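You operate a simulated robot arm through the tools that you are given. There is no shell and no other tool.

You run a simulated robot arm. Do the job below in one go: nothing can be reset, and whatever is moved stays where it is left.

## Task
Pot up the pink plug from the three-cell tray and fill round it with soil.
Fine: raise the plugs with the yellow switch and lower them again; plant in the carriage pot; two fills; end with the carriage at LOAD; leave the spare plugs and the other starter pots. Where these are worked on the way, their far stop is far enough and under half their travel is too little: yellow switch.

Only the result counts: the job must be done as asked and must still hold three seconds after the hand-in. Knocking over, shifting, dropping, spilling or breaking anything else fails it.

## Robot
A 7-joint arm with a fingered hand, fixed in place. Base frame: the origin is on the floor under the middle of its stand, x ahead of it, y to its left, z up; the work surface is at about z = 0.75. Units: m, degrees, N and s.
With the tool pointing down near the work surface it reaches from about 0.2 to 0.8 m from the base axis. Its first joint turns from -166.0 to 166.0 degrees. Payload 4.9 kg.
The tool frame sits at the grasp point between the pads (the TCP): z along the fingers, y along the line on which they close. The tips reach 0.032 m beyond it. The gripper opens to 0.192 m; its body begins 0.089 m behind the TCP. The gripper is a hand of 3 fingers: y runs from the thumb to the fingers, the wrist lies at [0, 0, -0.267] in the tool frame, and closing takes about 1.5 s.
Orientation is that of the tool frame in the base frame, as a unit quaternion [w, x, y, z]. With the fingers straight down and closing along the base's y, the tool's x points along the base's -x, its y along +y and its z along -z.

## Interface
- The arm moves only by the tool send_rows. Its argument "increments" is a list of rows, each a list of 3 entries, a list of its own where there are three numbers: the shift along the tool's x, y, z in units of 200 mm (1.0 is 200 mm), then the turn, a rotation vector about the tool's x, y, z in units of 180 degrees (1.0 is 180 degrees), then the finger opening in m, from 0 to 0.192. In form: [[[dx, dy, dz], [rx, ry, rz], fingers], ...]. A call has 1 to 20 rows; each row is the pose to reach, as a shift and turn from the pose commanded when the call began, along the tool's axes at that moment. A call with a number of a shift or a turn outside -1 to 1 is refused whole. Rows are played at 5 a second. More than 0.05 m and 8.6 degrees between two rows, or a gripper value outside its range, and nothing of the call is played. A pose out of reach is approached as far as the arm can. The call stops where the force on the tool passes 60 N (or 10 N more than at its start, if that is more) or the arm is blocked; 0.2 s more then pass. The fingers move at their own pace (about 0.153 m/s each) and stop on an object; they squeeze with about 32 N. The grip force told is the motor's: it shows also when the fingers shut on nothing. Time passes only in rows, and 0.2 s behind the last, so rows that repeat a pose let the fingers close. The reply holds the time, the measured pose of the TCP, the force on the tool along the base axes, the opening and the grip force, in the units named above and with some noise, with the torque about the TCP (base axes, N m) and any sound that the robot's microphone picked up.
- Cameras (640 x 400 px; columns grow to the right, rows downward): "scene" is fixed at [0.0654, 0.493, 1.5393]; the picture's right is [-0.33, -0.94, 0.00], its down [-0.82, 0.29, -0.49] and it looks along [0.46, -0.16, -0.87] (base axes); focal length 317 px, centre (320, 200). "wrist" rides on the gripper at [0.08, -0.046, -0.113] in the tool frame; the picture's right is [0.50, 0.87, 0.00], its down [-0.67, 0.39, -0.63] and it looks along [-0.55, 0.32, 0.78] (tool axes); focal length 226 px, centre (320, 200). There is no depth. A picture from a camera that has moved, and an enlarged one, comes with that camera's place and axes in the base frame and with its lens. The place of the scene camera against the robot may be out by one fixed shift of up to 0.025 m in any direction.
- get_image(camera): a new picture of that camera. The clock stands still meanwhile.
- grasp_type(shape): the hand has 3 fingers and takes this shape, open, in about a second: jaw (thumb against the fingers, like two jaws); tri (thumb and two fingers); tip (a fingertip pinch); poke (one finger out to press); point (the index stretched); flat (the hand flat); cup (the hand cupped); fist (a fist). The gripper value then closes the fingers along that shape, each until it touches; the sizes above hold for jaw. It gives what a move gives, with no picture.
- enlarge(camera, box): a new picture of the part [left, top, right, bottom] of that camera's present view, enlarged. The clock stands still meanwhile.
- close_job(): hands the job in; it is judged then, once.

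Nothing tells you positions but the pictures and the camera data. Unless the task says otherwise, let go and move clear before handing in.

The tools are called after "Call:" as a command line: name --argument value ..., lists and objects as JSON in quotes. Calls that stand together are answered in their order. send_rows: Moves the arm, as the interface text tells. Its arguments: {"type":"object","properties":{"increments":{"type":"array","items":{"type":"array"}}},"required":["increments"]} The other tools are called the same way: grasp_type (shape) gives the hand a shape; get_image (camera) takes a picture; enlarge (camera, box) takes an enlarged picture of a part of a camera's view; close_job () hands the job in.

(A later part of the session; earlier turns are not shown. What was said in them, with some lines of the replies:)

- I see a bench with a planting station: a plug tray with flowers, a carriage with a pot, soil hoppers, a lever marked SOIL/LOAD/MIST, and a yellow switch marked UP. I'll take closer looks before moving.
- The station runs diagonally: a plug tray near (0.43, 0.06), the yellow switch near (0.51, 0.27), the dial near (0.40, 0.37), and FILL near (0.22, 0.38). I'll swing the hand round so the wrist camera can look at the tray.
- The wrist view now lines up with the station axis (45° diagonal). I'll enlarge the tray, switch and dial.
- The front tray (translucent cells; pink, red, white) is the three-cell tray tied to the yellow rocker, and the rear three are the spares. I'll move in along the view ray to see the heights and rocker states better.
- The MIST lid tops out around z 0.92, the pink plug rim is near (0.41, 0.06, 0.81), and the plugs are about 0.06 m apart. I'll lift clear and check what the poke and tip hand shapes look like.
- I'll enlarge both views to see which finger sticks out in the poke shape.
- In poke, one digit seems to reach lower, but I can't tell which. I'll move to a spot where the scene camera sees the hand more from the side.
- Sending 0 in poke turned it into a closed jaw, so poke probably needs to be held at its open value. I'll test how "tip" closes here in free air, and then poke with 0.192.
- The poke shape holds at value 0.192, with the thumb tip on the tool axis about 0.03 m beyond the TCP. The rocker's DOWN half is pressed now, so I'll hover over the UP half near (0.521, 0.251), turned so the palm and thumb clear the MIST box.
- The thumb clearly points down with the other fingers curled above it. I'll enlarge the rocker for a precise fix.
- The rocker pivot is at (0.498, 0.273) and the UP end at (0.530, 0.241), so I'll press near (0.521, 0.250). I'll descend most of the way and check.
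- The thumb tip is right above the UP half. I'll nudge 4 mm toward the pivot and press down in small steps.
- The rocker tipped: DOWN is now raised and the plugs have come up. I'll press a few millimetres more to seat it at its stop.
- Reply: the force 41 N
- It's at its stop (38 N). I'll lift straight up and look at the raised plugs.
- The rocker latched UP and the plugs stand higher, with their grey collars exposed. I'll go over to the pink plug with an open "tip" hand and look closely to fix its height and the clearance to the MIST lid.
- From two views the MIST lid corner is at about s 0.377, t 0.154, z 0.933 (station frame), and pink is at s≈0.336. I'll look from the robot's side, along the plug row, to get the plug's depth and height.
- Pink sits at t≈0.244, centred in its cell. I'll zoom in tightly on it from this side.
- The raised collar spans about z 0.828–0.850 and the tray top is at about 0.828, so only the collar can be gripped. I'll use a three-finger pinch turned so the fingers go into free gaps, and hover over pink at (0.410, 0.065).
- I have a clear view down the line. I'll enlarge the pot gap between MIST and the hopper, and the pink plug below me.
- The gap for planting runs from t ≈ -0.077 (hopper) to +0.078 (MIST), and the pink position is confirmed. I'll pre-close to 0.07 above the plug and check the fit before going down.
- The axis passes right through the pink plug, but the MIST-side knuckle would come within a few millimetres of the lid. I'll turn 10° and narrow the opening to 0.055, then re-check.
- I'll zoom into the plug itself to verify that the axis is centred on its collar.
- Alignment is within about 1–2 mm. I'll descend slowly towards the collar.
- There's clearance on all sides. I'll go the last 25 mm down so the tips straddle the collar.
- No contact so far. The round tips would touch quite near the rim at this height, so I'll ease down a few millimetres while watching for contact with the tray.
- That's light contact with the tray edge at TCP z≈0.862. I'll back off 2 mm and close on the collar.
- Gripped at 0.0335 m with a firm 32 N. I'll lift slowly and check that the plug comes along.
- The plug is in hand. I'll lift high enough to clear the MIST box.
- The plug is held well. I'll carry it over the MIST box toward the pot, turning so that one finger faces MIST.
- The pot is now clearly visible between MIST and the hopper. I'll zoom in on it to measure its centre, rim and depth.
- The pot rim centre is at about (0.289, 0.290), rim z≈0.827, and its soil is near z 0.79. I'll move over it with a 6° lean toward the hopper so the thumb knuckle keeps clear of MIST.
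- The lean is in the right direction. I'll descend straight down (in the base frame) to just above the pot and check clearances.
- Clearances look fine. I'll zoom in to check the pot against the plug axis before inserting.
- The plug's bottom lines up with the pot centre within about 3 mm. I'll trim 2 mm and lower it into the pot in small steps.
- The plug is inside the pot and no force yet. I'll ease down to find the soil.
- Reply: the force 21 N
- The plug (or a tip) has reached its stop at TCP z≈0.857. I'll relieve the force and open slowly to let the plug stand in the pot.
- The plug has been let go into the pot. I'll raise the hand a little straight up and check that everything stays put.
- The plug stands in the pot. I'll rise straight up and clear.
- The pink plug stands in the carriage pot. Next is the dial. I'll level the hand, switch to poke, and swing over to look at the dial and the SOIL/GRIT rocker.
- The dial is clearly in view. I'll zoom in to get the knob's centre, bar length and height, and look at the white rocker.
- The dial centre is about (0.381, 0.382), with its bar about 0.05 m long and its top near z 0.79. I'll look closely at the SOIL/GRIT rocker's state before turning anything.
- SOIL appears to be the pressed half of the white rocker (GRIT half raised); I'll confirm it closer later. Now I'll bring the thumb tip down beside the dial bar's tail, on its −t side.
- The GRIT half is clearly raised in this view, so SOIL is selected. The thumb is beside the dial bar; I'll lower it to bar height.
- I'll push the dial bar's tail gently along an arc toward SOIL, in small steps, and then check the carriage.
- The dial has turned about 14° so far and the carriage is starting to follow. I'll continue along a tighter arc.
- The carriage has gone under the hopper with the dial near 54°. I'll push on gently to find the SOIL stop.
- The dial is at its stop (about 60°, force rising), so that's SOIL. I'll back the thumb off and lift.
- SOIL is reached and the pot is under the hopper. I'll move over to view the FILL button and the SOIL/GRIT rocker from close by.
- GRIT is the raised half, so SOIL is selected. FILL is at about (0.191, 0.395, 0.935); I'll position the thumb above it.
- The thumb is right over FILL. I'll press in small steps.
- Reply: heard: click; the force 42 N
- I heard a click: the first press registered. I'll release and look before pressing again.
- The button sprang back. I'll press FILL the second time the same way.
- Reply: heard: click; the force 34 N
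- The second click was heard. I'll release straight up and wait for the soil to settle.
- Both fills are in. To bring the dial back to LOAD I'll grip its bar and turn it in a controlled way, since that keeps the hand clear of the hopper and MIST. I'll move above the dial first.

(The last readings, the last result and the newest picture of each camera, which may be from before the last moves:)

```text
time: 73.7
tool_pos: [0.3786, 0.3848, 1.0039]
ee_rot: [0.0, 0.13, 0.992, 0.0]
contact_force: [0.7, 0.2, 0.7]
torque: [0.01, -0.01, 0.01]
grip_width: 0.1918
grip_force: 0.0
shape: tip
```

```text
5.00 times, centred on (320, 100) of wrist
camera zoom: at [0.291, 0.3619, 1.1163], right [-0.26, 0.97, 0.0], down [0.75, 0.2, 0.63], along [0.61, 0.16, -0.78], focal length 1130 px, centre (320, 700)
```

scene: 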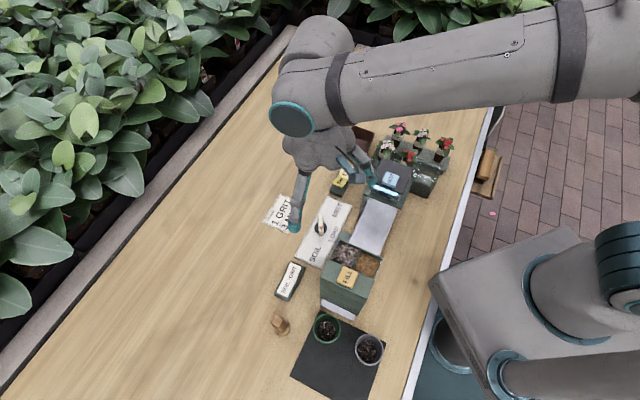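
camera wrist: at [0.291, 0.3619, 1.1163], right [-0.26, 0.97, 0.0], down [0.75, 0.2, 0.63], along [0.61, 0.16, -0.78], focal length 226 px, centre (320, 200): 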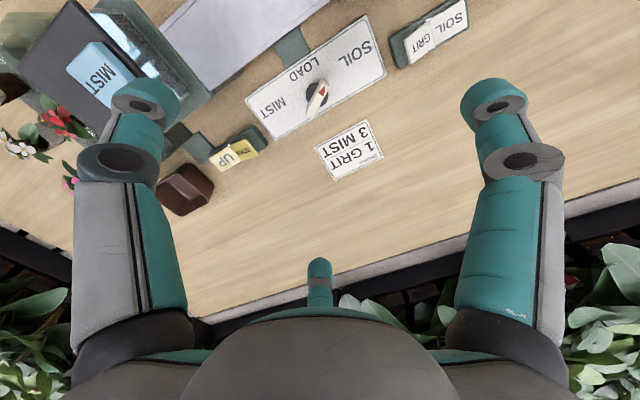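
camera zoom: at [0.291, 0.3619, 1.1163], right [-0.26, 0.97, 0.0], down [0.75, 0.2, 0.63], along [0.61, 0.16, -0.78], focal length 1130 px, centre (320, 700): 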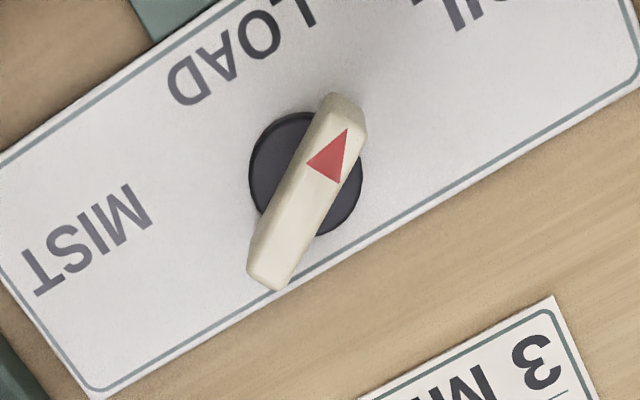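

The dial bar sits at about 58° and its centre is (0.379, 0.381). I'll pre-close to 0.075 and descend around it.

Call:
send_rows --increments '[[[-0.0045, -0.017, 0], [0, 0, 0], 0.075], [[-0.0045, -0.017, 0], [0, 0, 0], 0.075], [[-0.0045, -0.017, 0.1], [0, 0, 0], 0.075], [[-0.0045, -0.017, 0.25], [0, 0, 0], 0.075], [[-0.0045, -0.017, 0.4], [0, 0, 0], 0.075], [[-0.0045, -0.017, 0.55], [0, 0, 0], 0.075], [[-0.0045, -0.017, 0.7], [0, 0, 0], 0.075]]'

Call:
get_image --camera "wrist"

Call:
enlarge --camera "wrist" --box '[220, 80, 420, 240]'

Call:
enlarge --camera "scene" --box '[270, 160, 410, 270]'

```text
time: 75.3
tool_pos: [0.3792, 0.3816, 0.8608]
ee_rot: [0.0, 0.131, 0.991, 0.0]
contact_force: [0.7, 0.7, 0.7]
torque: [-0.01, 0.04, 0.03]
grip_width: 0.0754
grip_force: 0.1
shape: tip
```

```text
taken
camera wrist: at [0.2905, 0.3574, 0.9739], right [-0.26, 0.97, 0.0], down [0.75, 0.2, 0.63], along [0.61, 0.16, -0.77], focal length 226 px, centre (320, 200)
```

wrist: 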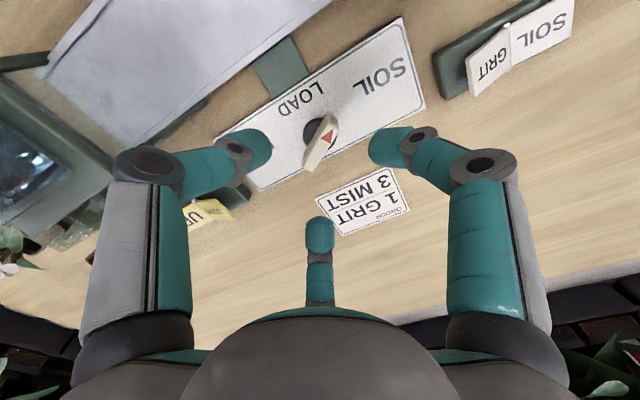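

```text
2.50 times, centred on (320, 160) of wrist
camera zoom: at [0.2905, 0.3574, 0.9739], right [-0.26, 0.97, 0.0], down [0.75, 0.2, 0.63], along [0.61, 0.16, -0.77], focal length 565 px, centre (320, 300)
```

zoom: 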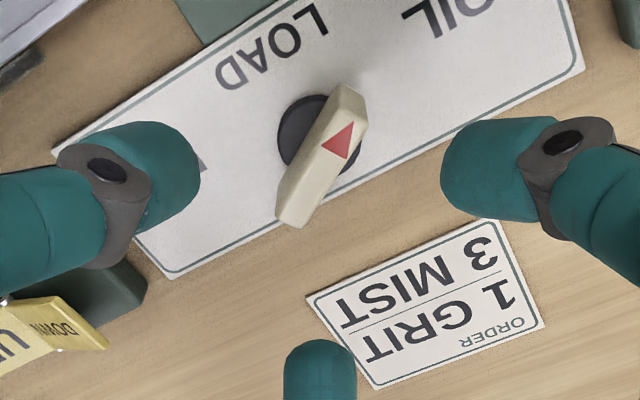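

```text
3.64 times, centred on (340, 215) of scene
camera zoom: at [0.0654, 0.493, 1.5393], right [-0.33, -0.94, 0.0], down [-0.82, 0.29, -0.49], along [0.46, -0.16, -0.87], focal length 1154 px, centre (247, 146)
```

zoom: 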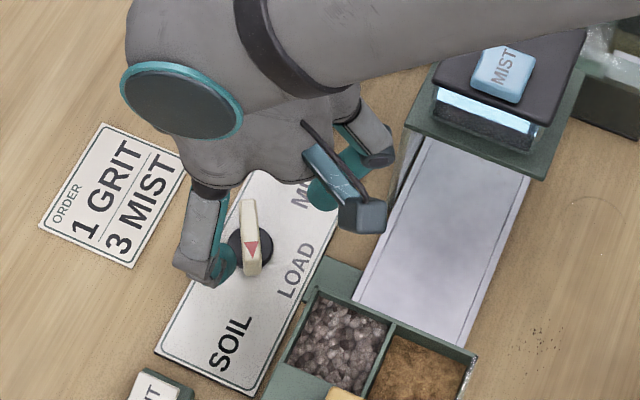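

The bar is between the fingers and the white rocker plainly shows SOIL pressed. I'll lower to bar height and then close.

Call:
send_rows --increments '[[[0, 0, 0.1], [0, 0, 0], 0.075], [[0, 0, 0.2], [0, 0, 0], 0.075], [[0, 0, 0.26], [0, 0, 0], 0.075], [[0, 0, 0.3], [0, 0, 0], 0.075]]'

Call:
get_image --camera "wrist"

Call:
enlarge --camera "scene" --box '[290, 180, 400, 270]'

```text
time: 76.3
tool_pos: [0.3799, 0.3803, 0.8013]
ee_rot: [0.0, 0.131, 0.991, 0.0]
contact_force: [0.4, -0.2, 0.0]
torque: [-0.04, -0.01, -0.01]
grip_width: 0.0753
grip_force: 0.0
shape: tip
```

```text
taken
camera wrist: at [0.2911, 0.3566, 0.9138], right [-0.26, 0.97, 0.0], down [0.75, 0.2, 0.63], along [0.61, 0.16, -0.78], focal length 226 px, centre (320, 200)
```

wrist: 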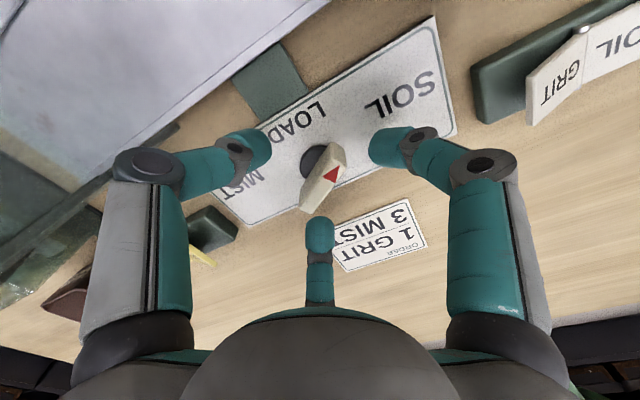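

```text
4.44 times, centred on (345, 225) of scene
camera zoom: at [0.0654, 0.493, 1.5393], right [-0.33, -0.94, 0.0], down [-0.82, 0.29, -0.49], along [0.46, -0.16, -0.87], focal length 1410 px, centre (209, 89)
```

zoom: 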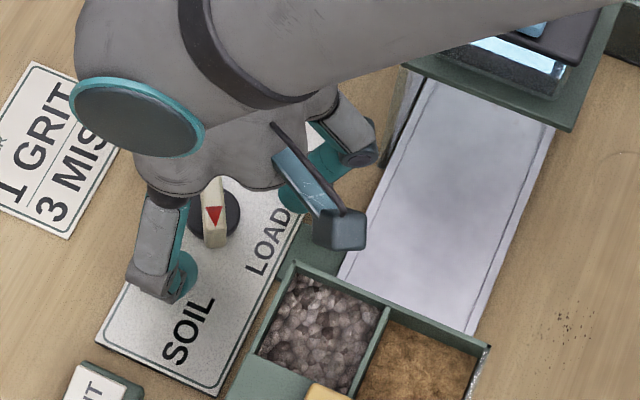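

Call:
send_rows --increments '[[[0, 0, 0], [0, 0, 0], 0.06], [[0, 0, 0], [0, 0, 0], 0.05], [[0, 0, 0], [0, 0, 0], 0.04], [[0, 0, 0], [0, 0, 0], 0.03], [[0, 0, 0], [0, 0, 0], 0.02], [[0, 0, 0], [0, 0, 0], 0.01], [[0, 0, 0], [0, 0, 0], 0.01]]'

Call:
enlarge --camera "wrist" --box '[220, 80, 420, 280]'

Call:
enlarge --camera "scene" --box '[290, 180, 400, 270]'

```text
time: 77.9
tool_pos: [0.3789, 0.381, 0.8009]
ee_rot: [0.001, 0.13, 0.991, 0.001]
contact_force: [2.4, 9.2, 4.0]
torque: [0.25, -0.07, 0.01]
grip_width: 0.0111
grip_force: 0.1
shape: tip
```

```text
2.00 times, centred on (320, 180) of wrist
camera zoom: at [0.2913, 0.3573, 0.9146], right [-0.26, 0.97, 0.0], down [0.75, 0.2, 0.63], along [0.61, 0.17, -0.77], focal length 452 px, centre (320, 240)
```

zoom: 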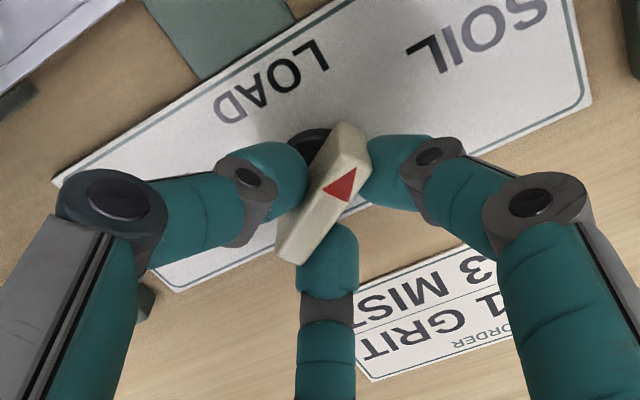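

```text
4.44 times, centred on (345, 225) of scene
camera zoom: at [0.0654, 0.493, 1.5393], right [-0.33, -0.94, 0.0], down [-0.82, 0.29, -0.49], along [0.46, -0.16, -0.87], focal length 1410 px, centre (209, 89)
```

zoom: 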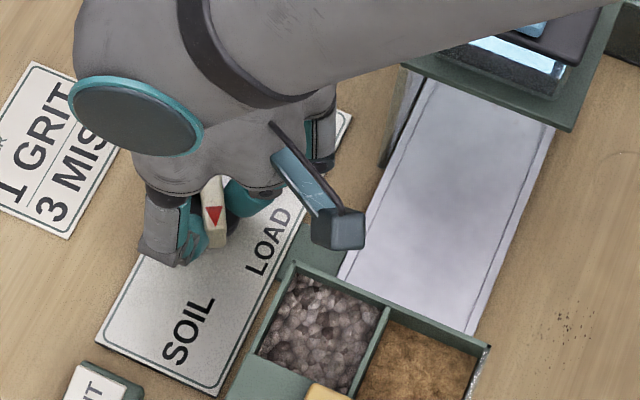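

The bar is caged between the thumb and the two fingers. I'll rotate the hand slowly about the knob back toward LOAD, stopping short to check.

Call:
send_rows --increments '[[[0, 0, 0], [0, 0, -0.0167], 0.01], [[0, 0, 0], [0, 0, -0.0333], 0.01], [[0, 0, 0], [0, 0, -0.05], 0.01], [[0, 0, 0], [0, 0, -0.0667], 0.01], [[0, 0, 0], [0, 0, -0.0833], 0.01], [[0, 0, 0], [0, 0, -0.1], 0.01], [[0, 0, 0], [0, 0, -0.1167], 0.01], [[0, 0, 0], [0, 0, -0.1333], 0.01], [[0, 0, 0], [0, 0, -0.15], 0.01], [[0, 0, 0], [0, 0, -0.1667], 0.01]]'

Call:
enlarge --camera "scene" --box '[290, 180, 410, 280]'

Call:
get_image --camera "wrist"

```text
time: 80.1
tool_pos: [0.3804, 0.3802, 0.8014]
ee_rot: [0.0, -0.132, 0.991, 0.0]
contact_force: [0.2, 9.7, -0.8]
torque: [0.22, -0.02, -0.05]
grip_width: 0.0106
grip_force: 0.0
shape: tip
```

```text
4.00 times, centred on (350, 230) of scene
camera zoom: at [0.0654, 0.493, 1.5393], right [-0.33, -0.94, 0.0], down [-0.82, 0.29, -0.49], along [0.46, -0.16, -0.87], focal length 1269 px, centre (200, 80)
```

zoom: 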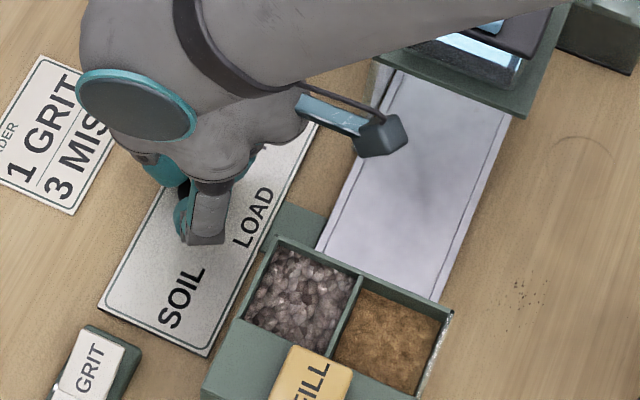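

```text
taken
camera wrist: at [0.315, 0.3148, 0.9136], right [-0.71, 0.71, 0.0], down [0.55, 0.55, 0.63], along [0.45, 0.45, -0.78], focal length 226 px, centre (320, 200)
```

wrist: 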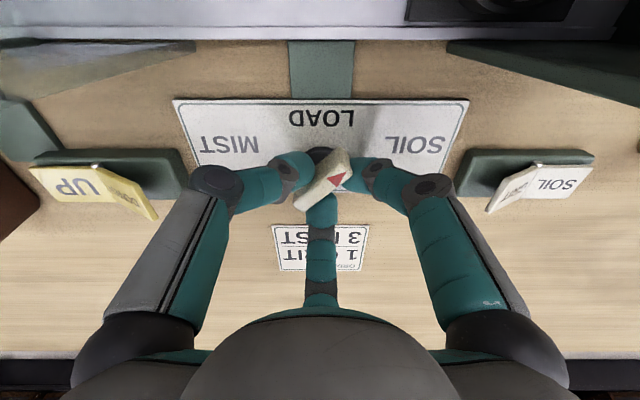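

The dial is turning with about 10° of play (now about 39°) and the carriage is emerging. I'll continue slowly.

Call:
send_rows --increments '[[[0, 0, 0], [0, 0, -0.0167], 0.01], [[0, 0, 0], [0, 0, -0.0333], 0.01], [[0, 0, 0], [0, 0, -0.05], 0.01], [[0, 0, 0], [0, 0, -0.0667], 0.01], [[0, 0, 0], [0, 0, -0.0833], 0.01], [[0, 0, 0], [0, 0, -0.1], 0.01], [[0, 0, 0], [0, 0, -0.1167], 0.01], [[0, 0, 0], [0, 0, -0.1333], 0.01], [[0, 0, 0], [0, 0, -0.15], 0.01], [[0, 0, 0], [0, 0, -0.15], 0.01]]'

Call:
get_image --camera "wrist"

Call:
enlarge --camera "scene" --box '[290, 180, 410, 280]'

```text
time: 82.3
tool_pos: [0.3795, 0.379, 0.8007]
ee_rot: [0.0, -0.359, 0.933, -0.001]
contact_force: [-3.9, 7.3, -1.4]
torque: [0.16, 0.04, -0.05]
grip_width: 0.0106
grip_force: 0.1
shape: tip
```

```text
taken
camera wrist: at [0.3513, 0.2925, 0.9137], right [-0.95, 0.31, 0.0], down [0.24, 0.74, 0.63], along [0.19, 0.6, -0.78], focal length 226 px, centre (320, 200)
```

wrist: 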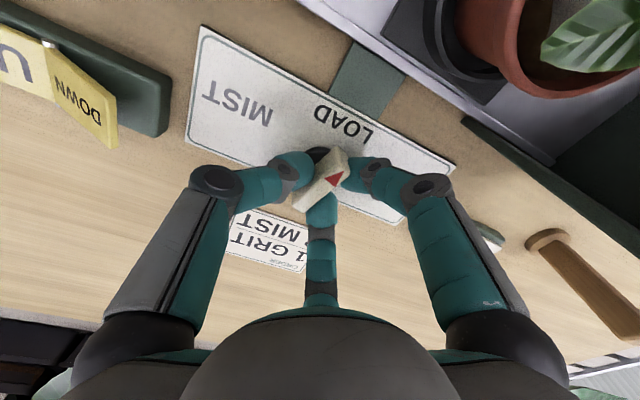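

```text
4.00 times, centred on (350, 230) of scene
camera zoom: at [0.0654, 0.493, 1.5393], right [-0.33, -0.94, 0.0], down [-0.82, 0.29, -0.49], along [0.46, -0.16, -0.87], focal length 1269 px, centre (200, 80)
```

zoom: 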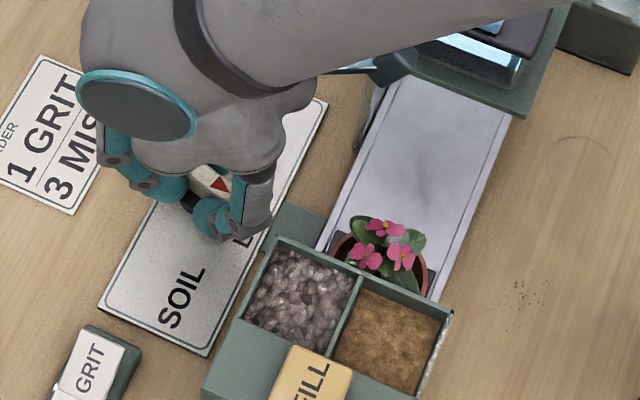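

The pot is nearly back at LOAD (dial about 12° to go). I'll turn 9° more and measure.

Call:
send_rows --increments '[[[0, 0, 0], [0, 0, -0.0167], 0.01], [[0, 0, 0], [0, 0, -0.0333], 0.01], [[0, 0, 0], [0, 0, -0.05], 0.01], [[0, 0, 0], [0, 0, -0.05], 0.01], [[0, 0, 0], [0, 0, -0.05], 0.01]]'

Call:
get_image --camera "wrist"

Call:
enlarge --camera "wrist" --box '[260, 90, 400, 230]'

Call:
enlarge --camera "scene" --box '[330, 210, 410, 260]'

```text
time: 83.5
tool_pos: [0.3785, 0.3792, 0.8007]
ee_rot: [-0.001, -0.431, 0.902, 0.0]
contact_force: [-6.2, 7.6, -0.9]
torque: [0.22, 0.13, -0.05]
grip_width: 0.0105
grip_force: 0.1
shape: tip
```

```text
taken
camera wrist: at [0.3653, 0.2893, 0.9137], right [-0.99, 0.16, 0.0], down [0.12, 0.77, 0.63], along [0.1, 0.62, -0.78], focal length 226 px, centre (320, 200)
```

wrist: 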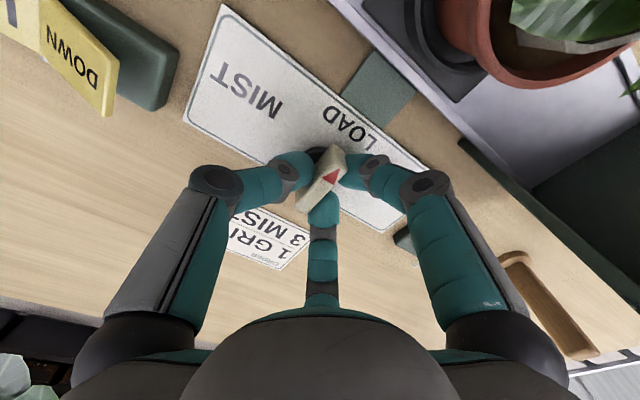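

```text
2.86 times, centred on (330, 160) of wrist
camera zoom: at [0.3653, 0.2893, 0.9137], right [-0.99, 0.16, 0.0], down [0.12, 0.77, 0.63], along [0.1, 0.62, -0.78], focal length 646 px, centre (291, 314)
```

zoom: 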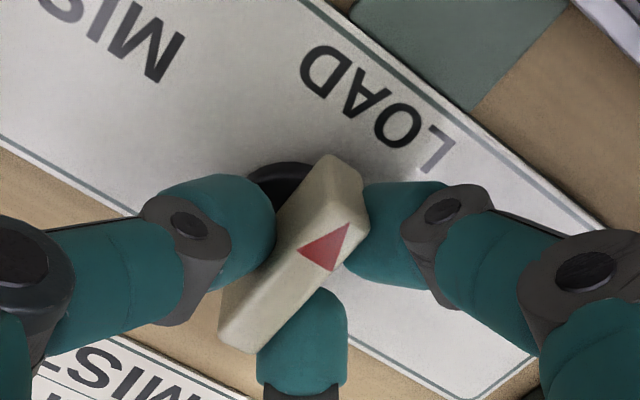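

```text
8.00 times, centred on (370, 235) of scene
camera zoom: at [0.0654, 0.493, 1.5393], right [-0.33, -0.94, 0.0], down [-0.82, 0.29, -0.49], along [0.46, -0.16, -0.87], focal length 2538 px, centre (-80, -80)
```

zoom: 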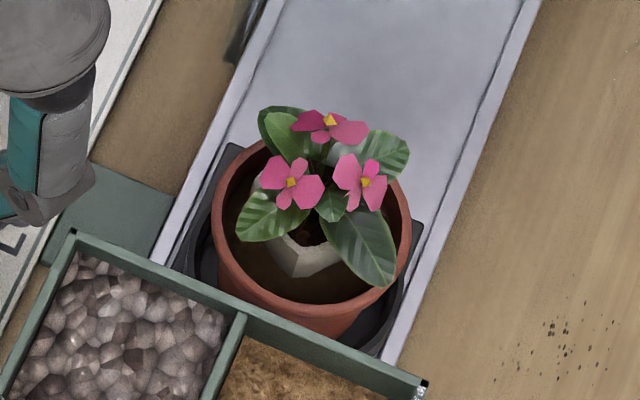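

The carriage sits exactly where it was at LOAD originally, and the pot is filled round the plug with soil. I'll open the fingers and lift off the dial.

Call:
send_rows --increments '[[[0, 0, 0], [0, 0, 0], 0.03], [[0, 0, 0], [0, 0, 0], 0.05], [[0, 0, 0], [0, 0, 0], 0.065], [[0, 0, 0], [0, 0, 0], 0.075], [[0, 0, 0], [0, 0, 0], 0.075], [[0, 0, -0.05], [0, 0, 0], 0.075], [[0, 0, -0.15], [0, 0, 0], 0.075], [[0, 0, -0.35], [0, 0, 0], 0.075], [[0, 0, -0.55], [0, 0, 0], 0.075], [[0, 0, -0.75], [0, 0, 0], 0.075], [[0, 0, -0.95], [0, 0, 0], 0.075]]'

Call:
get_image --camera "wrist"

Call:
enlarge --camera "wrist" --box '[300, 40, 440, 140]'

Call:
enlarge --camera "scene" --box '[270, 190, 410, 290]'

```text
time: 85.9
tool_pos: [0.3787, 0.3791, 0.9905]
ee_rot: [0.0, -0.431, 0.902, 0.0]
contact_force: [0.4, -0.6, -0.2]
torque: [0.03, 0.01, 0.02]
grip_width: 0.0747
grip_force: 0.1
shape: tip
```

```text
taken
camera wrist: at [0.365, 0.289, 1.1045], right [-0.99, 0.16, 0.0], down [0.12, 0.77, 0.63], along [0.1, 0.62, -0.78], focal length 226 px, centre (320, 200)
```

wrist: 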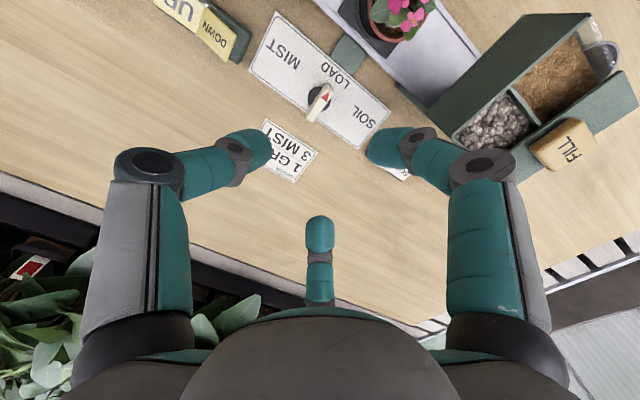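

```text
4.00 times, centred on (370, 90) of wrist
camera zoom: at [0.365, 0.289, 1.1045], right [-0.99, 0.16, 0.0], down [0.12, 0.77, 0.63], along [0.1, 0.62, -0.78], focal length 904 px, centre (120, 640)
```

zoom: 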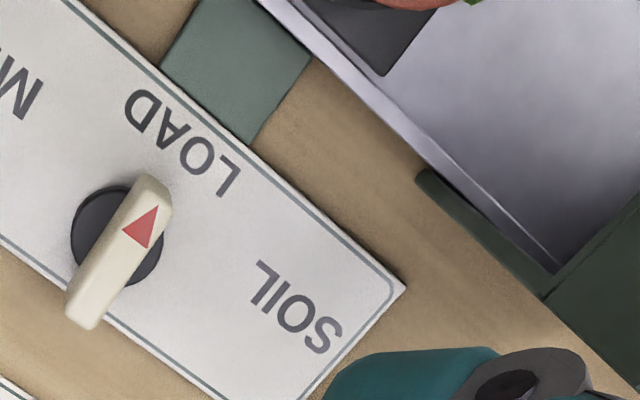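

```text
4.00 times, centred on (340, 240) of scene
camera zoom: at [0.0654, 0.493, 1.5393], right [-0.33, -0.94, 0.0], down [-0.82, 0.29, -0.49], along [0.46, -0.16, -0.87], focal length 1269 px, centre (240, 40)
```

zoom: 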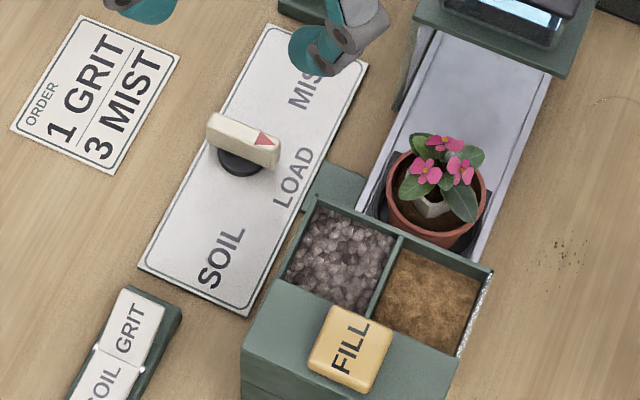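

The dial points at LOAD and the filled pot is back. Last is lowering the plugs: I'll go to poke shape and hover over the DOWN half of the yellow rocker.

Call:
grasp_type --shape "poke"

Call:
send_rows --increments '[[[0.001, -0.036, -0.05], [0, 0, 0.0451], 0.192], [[0.002, -0.072, -0.1], [0, 0, 0.0901], 0.192], [[0.002, -0.108, -0.1], [0, 0, 0.1352], 0.192], [[0.003, -0.144, -0.1], [0, 0, 0.1802], 0.192], [[0.004, -0.181, -0.1], [0, 0, 0.2253], 0.192], [[0.005, -0.217, -0.1], [0, 0, 0.2704], 0.192], [[0.006, -0.253, -0.1], [0, 0, 0.3154], 0.192], [[0.006, -0.289, -0.1], [0, 0, 0.3605], 0.192], [[0.007, -0.325, -0.1], [0, 0, 0.4056], 0.192], [[0.008, -0.361, -0.1], [0, 0, 0.4506], 0.192], [[0.009, -0.397, -0.1], [0, 0, 0.4957], 0.192], [[0.01, -0.433, -0.1], [0, 0, 0.5407], 0.192], [[0.01, -0.469, -0.1], [0, 0, 0.5858], 0.192], [[0.011, -0.506, -0.1], [0, 0, 0.6309], 0.192], [[0.012, -0.542, -0.1], [0, 0, 0.6759], 0.192], [[0.013, -0.578, -0.1], [0, 0, 0.721], 0.192], [[0.014, -0.614, -0.05], [0, 0, 0.766], 0.192], [[0.0145, -0.65, 0.0], [0, 0, 0.8111], 0.192]]'

Call:
get_image --camera "wrist"

Call:
get_image --camera "scene"

```text
time: 86.8
tool_pos: [0.3785, 0.3795, 0.9911]
ee_rot: [0.0, -0.431, 0.903, 0.0]
contact_force: [-0.1, -1.1, -0.2]
torque: [0.0, 0.0, 0.0]
grip_width: 0.0
grip_force: 0.0
shape: poke
```

```text
time: 90.6
tool_pos: [0.4797, 0.2938, 0.9915]
ee_rot: [0.0, 0.738, 0.675, 0.001]
contact_force: [0.6, 0.9, 0.3]
torque: [0.02, -0.01, -0.03]
grip_width: 0.0002
grip_force: 0.1
shape: poke
```

```text
taken
camera wrist: at [0.4404, 0.3791, 1.1041], right [0.91, 0.42, 0.0], down [0.33, -0.7, 0.63], along [0.27, -0.57, -0.78], focal length 226 px, centre (320, 200)
```

wrist: 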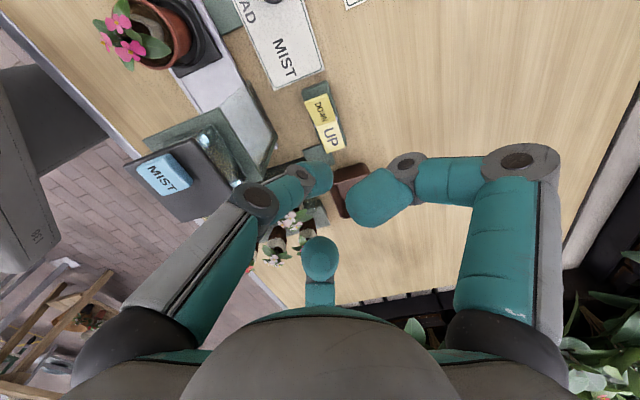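

```text
taken
```

scene: 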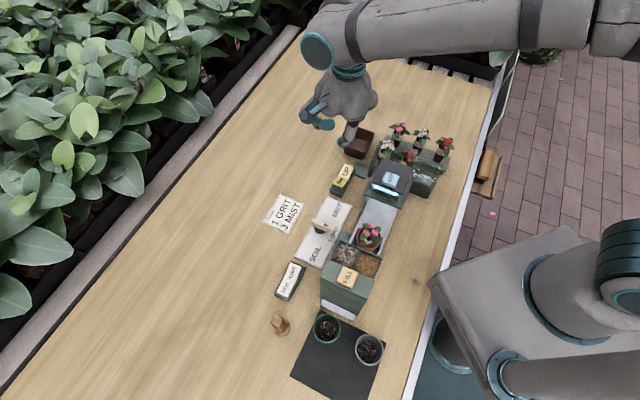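

Call:
enlarge --camera "wrist" --box '[280, 70, 380, 170]'

```text
4.00 times, centred on (330, 120) of wrist
camera zoom: at [0.4404, 0.3791, 1.1041], right [0.91, 0.42, 0.0], down [0.33, -0.7, 0.63], along [0.27, -0.57, -0.78], focal length 904 px, centre (280, 520)
```

zoom: 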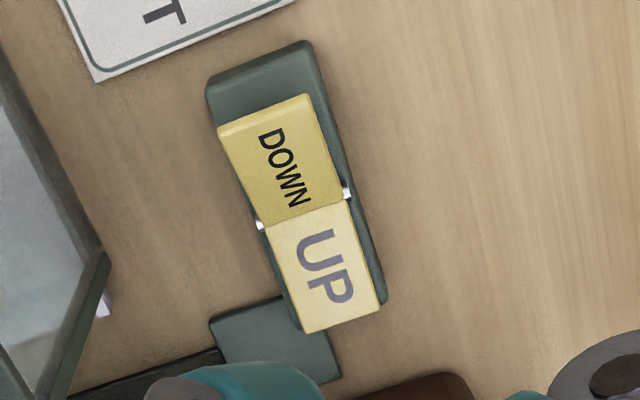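

The thumb is over the DOWN half. I'll descend and press it home.

Call:
send_rows --increments '[[[0, 0.005, 0.2], [0, 0, 0], 0.192], [[0, 0.005, 0.4], [0, 0, 0], 0.192], [[0, 0.005, 0.6], [0, 0, 0], 0.192], [[0, 0.005, 0.73], [0, 0, 0], 0.192]]'

Call:
get_image --camera "wrist"

Call:
enlarge --camera "scene" --box '[310, 120, 450, 220]'

```text
time: 91.6
tool_pos: [0.4813, 0.2971, 0.8445]
ee_rot: [0.0, 0.738, 0.675, -0.001]
contact_force: [0.3, 0.4, 0.0]
torque: [0.0, 0.01, 0.01]
grip_width: 0.0
grip_force: 0.0
shape: poke
```

```text
taken
camera wrist: at [0.4419, 0.3809, 0.9581], right [0.91, 0.42, 0.0], down [0.33, -0.7, 0.63], along [0.27, -0.57, -0.78], focal length 226 px, centre (320, 200)
```

wrist: 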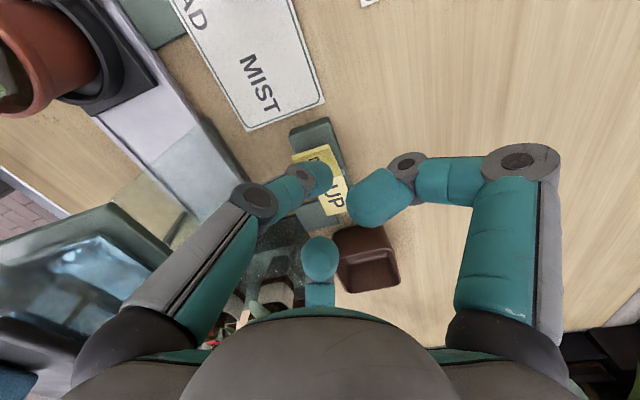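

```text
4.00 times, centred on (380, 170) of scene
camera zoom: at [0.0654, 0.493, 1.5393], right [-0.33, -0.94, 0.0], down [-0.82, 0.29, -0.49], along [0.46, -0.16, -0.87], focal length 1269 px, centre (80, 320)
```

zoom: 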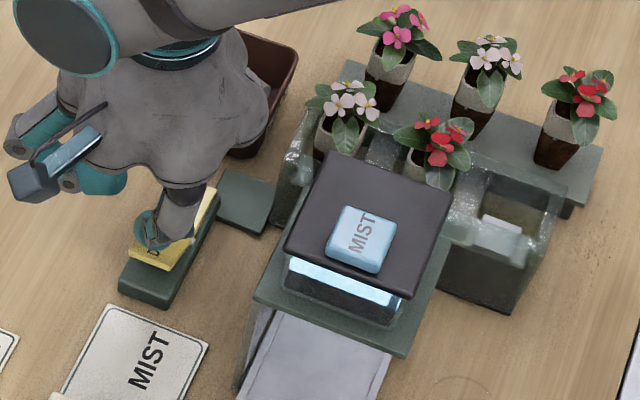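

Everything lines up. I'll press DOWN in small steps.

Call:
send_rows --increments '[[[0, 0, 0.04], [0, 0, 0], 0.192], [[0, 0, 0.08], [0, 0, 0], 0.192], [[0, 0, 0.11], [0, 0, 0], 0.192], [[0, 0, 0.135], [0, 0, 0], 0.192], [[0, 0, 0.155], [0, 0, 0], 0.192]]'

Call:
send_rows --increments '[[[0, 0, 0.01], [0, 0, 0], 0.192], [[0, 0, 0.02], [0, 0, 0], 0.192], [[0, 0, 0.03], [0, 0, 0], 0.192]]'

Call:
enlarge --camera "scene" --box '[310, 120, 450, 220]'

```text
time: 92.8
tool_pos: [0.4798, 0.2957, 0.814]
ee_rot: [-0.001, 0.737, 0.676, 0.0]
contact_force: [-0.1, -0.7, -0.3]
torque: [-0.01, 0.02, 0.0]
grip_width: 0.0
grip_force: 0.1
shape: poke
```

```text
time: 93.6
tool_pos: [0.4801, 0.295, 0.8078]
ee_rot: [0.0, 0.737, 0.676, 0.001]
contact_force: [0.6, -0.2, 0.9]
torque: [-0.05, 0.04, 0.02]
grip_width: 0.0001
grip_force: 0.0
shape: poke
```

```text
4.00 times, centred on (380, 170) of scene
camera zoom: at [0.0654, 0.493, 1.5393], right [-0.33, -0.94, 0.0], down [-0.82, 0.29, -0.49], along [0.46, -0.16, -0.87], focal length 1269 px, centre (80, 320)
```

zoom: 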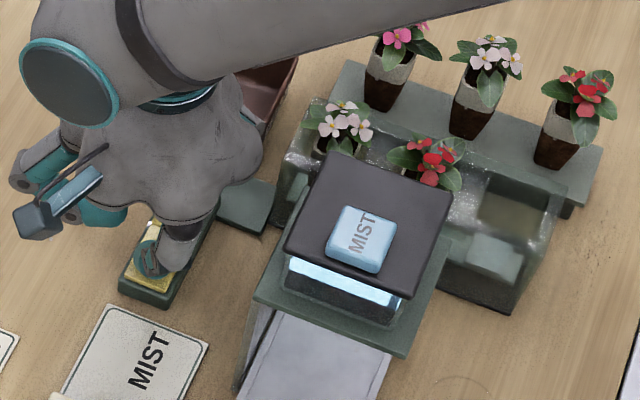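

The remaining plugs have gone down with the rocker. I'll press slightly more to be sure it's at its stop.

Call:
send_rows --increments '[[[0, 0, 0.01], [0, 0, 0], 0.192], [[0, 0, 0.02], [0, 0, 0], 0.192], [[0, 0, 0.03], [0, 0, 0], 0.192]]'

```text
time: 94.4
tool_pos: [0.4818, 0.2979, 0.8067]
ee_rot: [0.0, 0.737, 0.676, 0.003]
contact_force: [-20.0, -2.4, 48.5]
torque: [-0.34, 0.46, -0.1]
grip_width: 0.0
grip_force: 0.1
shape: poke
```

It's at the stop (48 N). I'll lift straight up and clear, then check the whole scene.

Call:
send_rows --increments '[[[0, 0, -0.04], [0, 0, 0], 0.192], [[0, 0, -0.15], [0, 0, 0], 0.192], [[0, 0, -0.35], [0, 0, 0], 0.192], [[0, 0, -0.55], [0, 0, 0], 0.192], [[0, 0, -0.75], [0, 0, 0], 0.192], [[0, 0, -0.98], [0, 0, 0], 0.192]]'

Call:
get_image --camera "scene"

Call:
enlarge --camera "scene" --box '[320, 110, 480, 210]'

Call:
enlarge --camera "scene" --box '[330, 210, 410, 260]'

Call:
enlarge --camera "scene" --box '[260, 190, 420, 390]'

```text
time: 95.8
tool_pos: [0.4811, 0.2958, 0.9994]
ee_rot: [0.0, 0.737, 0.675, -0.001]
contact_force: [-0.3, -0.3, -0.4]
torque: [-0.02, 0.01, -0.02]
grip_width: 0.0
grip_force: 0.0
shape: poke
```

```text
taken
```

scene: 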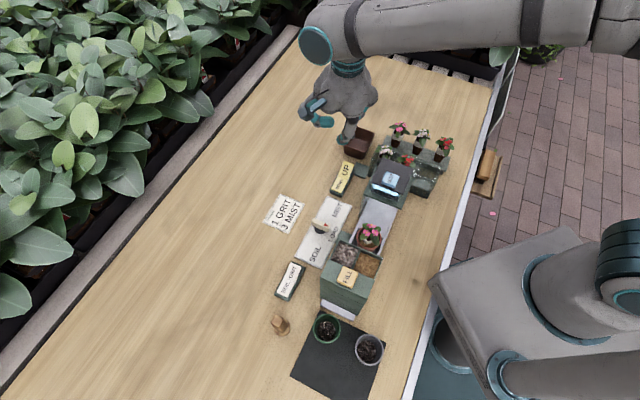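

```text
4.00 times, centred on (400, 160) of scene
camera zoom: at [0.0654, 0.493, 1.5393], right [-0.33, -0.94, 0.0], down [-0.82, 0.29, -0.49], along [0.46, -0.16, -0.87], focal length 1269 px, centre (0, 360)
```

zoom: 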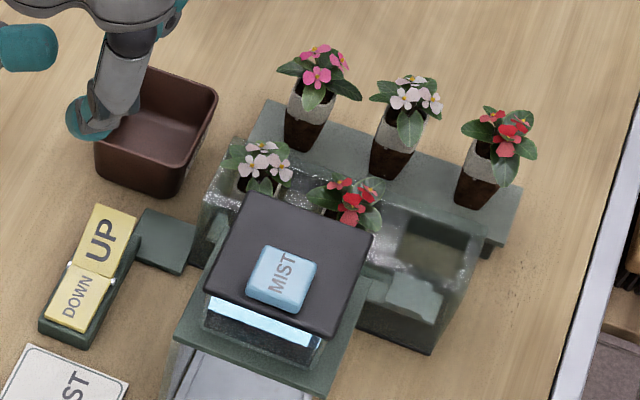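

```text
8.00 times, centred on (370, 235) of scene
camera zoom: at [0.0654, 0.493, 1.5393], right [-0.33, -0.94, 0.0], down [-0.82, 0.29, -0.49], along [0.46, -0.16, -0.87], focal length 2538 px, centre (-80, -80)
```

zoom: 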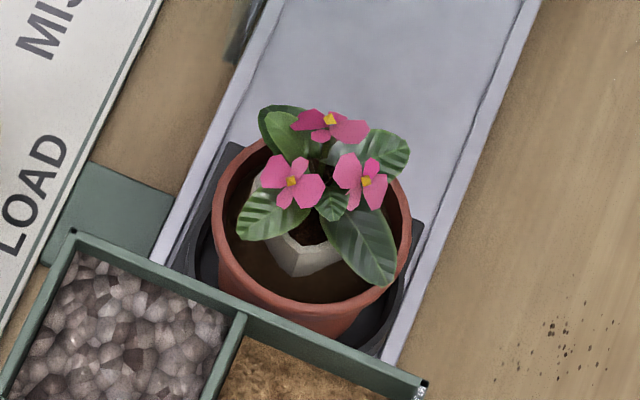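

```text
2.00 times, centred on (340, 290) of scene
camera zoom: at [0.0654, 0.493, 1.5393], right [-0.33, -0.94, 0.0], down [-0.82, 0.29, -0.49], along [0.46, -0.16, -0.87], focal length 635 px, centre (280, 20)
```

zoom: 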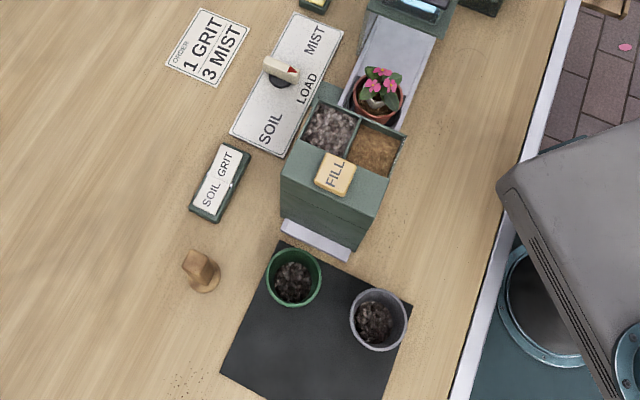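

The plugs are lowered, the rocker is at DOWN, the dial is at LOAD, and the spares and other pots look undisturbed. I'll do one last close check of the dial and the filled pot with the wrist camera.

Call:
get_image --camera "wrist"

Call:
enlarge --camera "wrist" --box '[90, 0, 330, 150]'

```text
taken
camera wrist: at [0.4416, 0.3802, 1.1116], right [0.91, 0.42, 0.0], down [0.33, -0.7, 0.63], along [0.27, -0.57, -0.78], focal length 226 px, centre (320, 200)
```

wrist: 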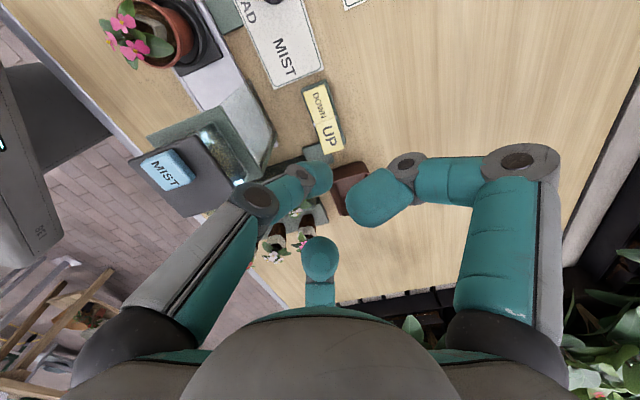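

```text
2.67 times, centred on (210, 75) of wrist
camera zoom: at [0.4416, 0.3802, 1.1116], right [0.91, 0.42, 0.0], down [0.33, -0.7, 0.63], along [0.27, -0.57, -0.78], focal length 603 px, centre (613, 533)
```

zoom: 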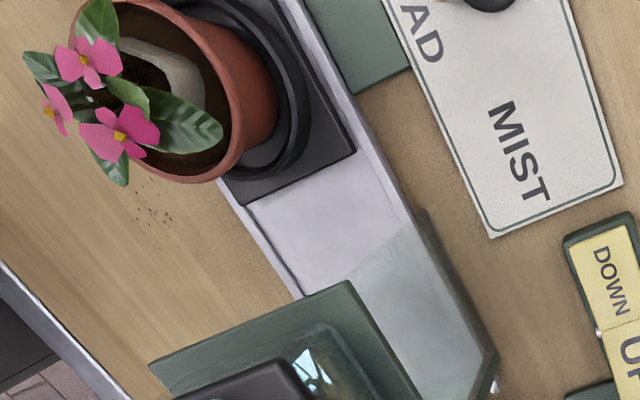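

I'll move back to the same viewpoint I used before turning the dial, to compare its angle and the carriage position directly.

Call:
send_rows --increments '[[[0.128, -0.145, -0.01], [0, 0, 0], 0.192], [[0.256, -0.29, -0.01], [0, 0, 0], 0.192], [[0.3835, -0.435, -0.01], [0, 0, 0], 0.192], [[0.3835, -0.435, -0.01], [0, 0, 0], 0.192]]'

Call:
enlarge --camera "wrist" --box '[240, 0, 360, 160]'

Call:
enlarge --camera "wrist" --box '[170, 60, 290, 180]'

```text
time: 96.8
tool_pos: [0.4012, 0.3798, 1.0018]
ee_rot: [0.0, 0.737, 0.676, 0.0]
contact_force: [0.9, 0.5, -0.1]
torque: [-0.02, 0.0, 0.0]
grip_width: 0.0002
grip_force: 0.0
shape: poke
```

```text
2.50 times, centred on (300, 80) of wrist
camera zoom: at [0.362, 0.4642, 1.114], right [0.91, 0.42, 0.0], down [0.33, -0.7, 0.63], along [0.27, -0.57, -0.78], focal length 565 px, centre (370, 500)
```

zoom: 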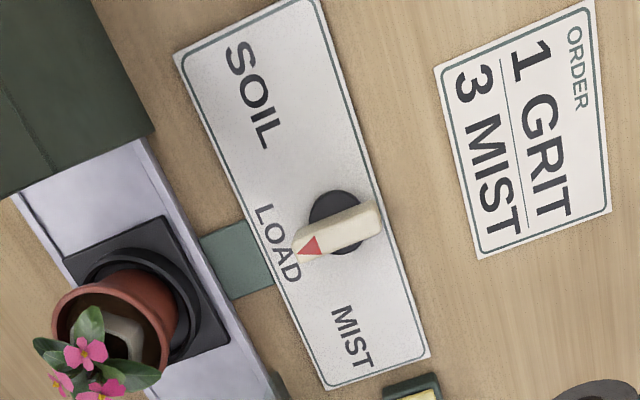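

```text
3.33 times, centred on (230, 120) of wrist
camera zoom: at [0.362, 0.4642, 1.114], right [0.91, 0.42, 0.0], down [0.33, -0.7, 0.63], along [0.27, -0.57, -0.78], focal length 754 px, centre (620, 467)
```

zoom: 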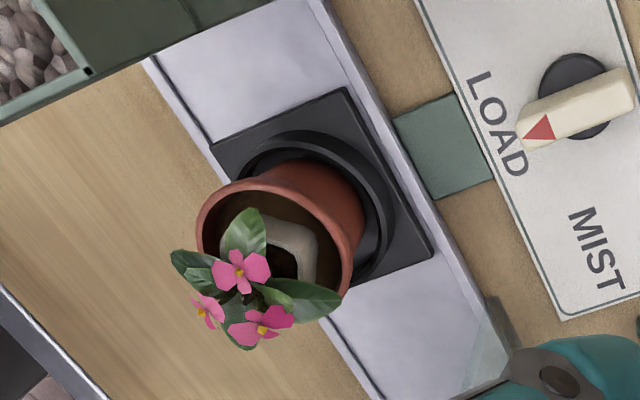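

Dial angle and carriage position match the original LOAD view, the pink plug is potted with soil round it, the plugs are lowered, and the hand is clear. I'm handing in the job.

Call:
close_job

```text
The job is handed in.
```

The pink plug from the three-cell tray is planted in the carriage pot and filled round with soil. The job has been handed in, but no verdict has come back.

- **Plugs:** I raised them with the yellow switch, lifted the pink one out, and later lowered the rest. Both presses reached the stop.
- **Fills:** With the white SOIL/GRIT switch already on SOIL, I pressed FILL twice at the SOIL position and heard one click each time. I couldn't see the soil falling. When the pot came back there was soil all round the plug, close to the rim.
- **Carriage:** It is back at LOAD. The dial and pot matched the view I took there before moving it.
- **Everything else:** The spare plugs, the other starter pots, the square brown tray and the wooden peg looked undisturbed in the last pictures. The hand is clear of the station.

I did not act on the card reading "1 GRIT, 3 MIST", since you asked for soil.
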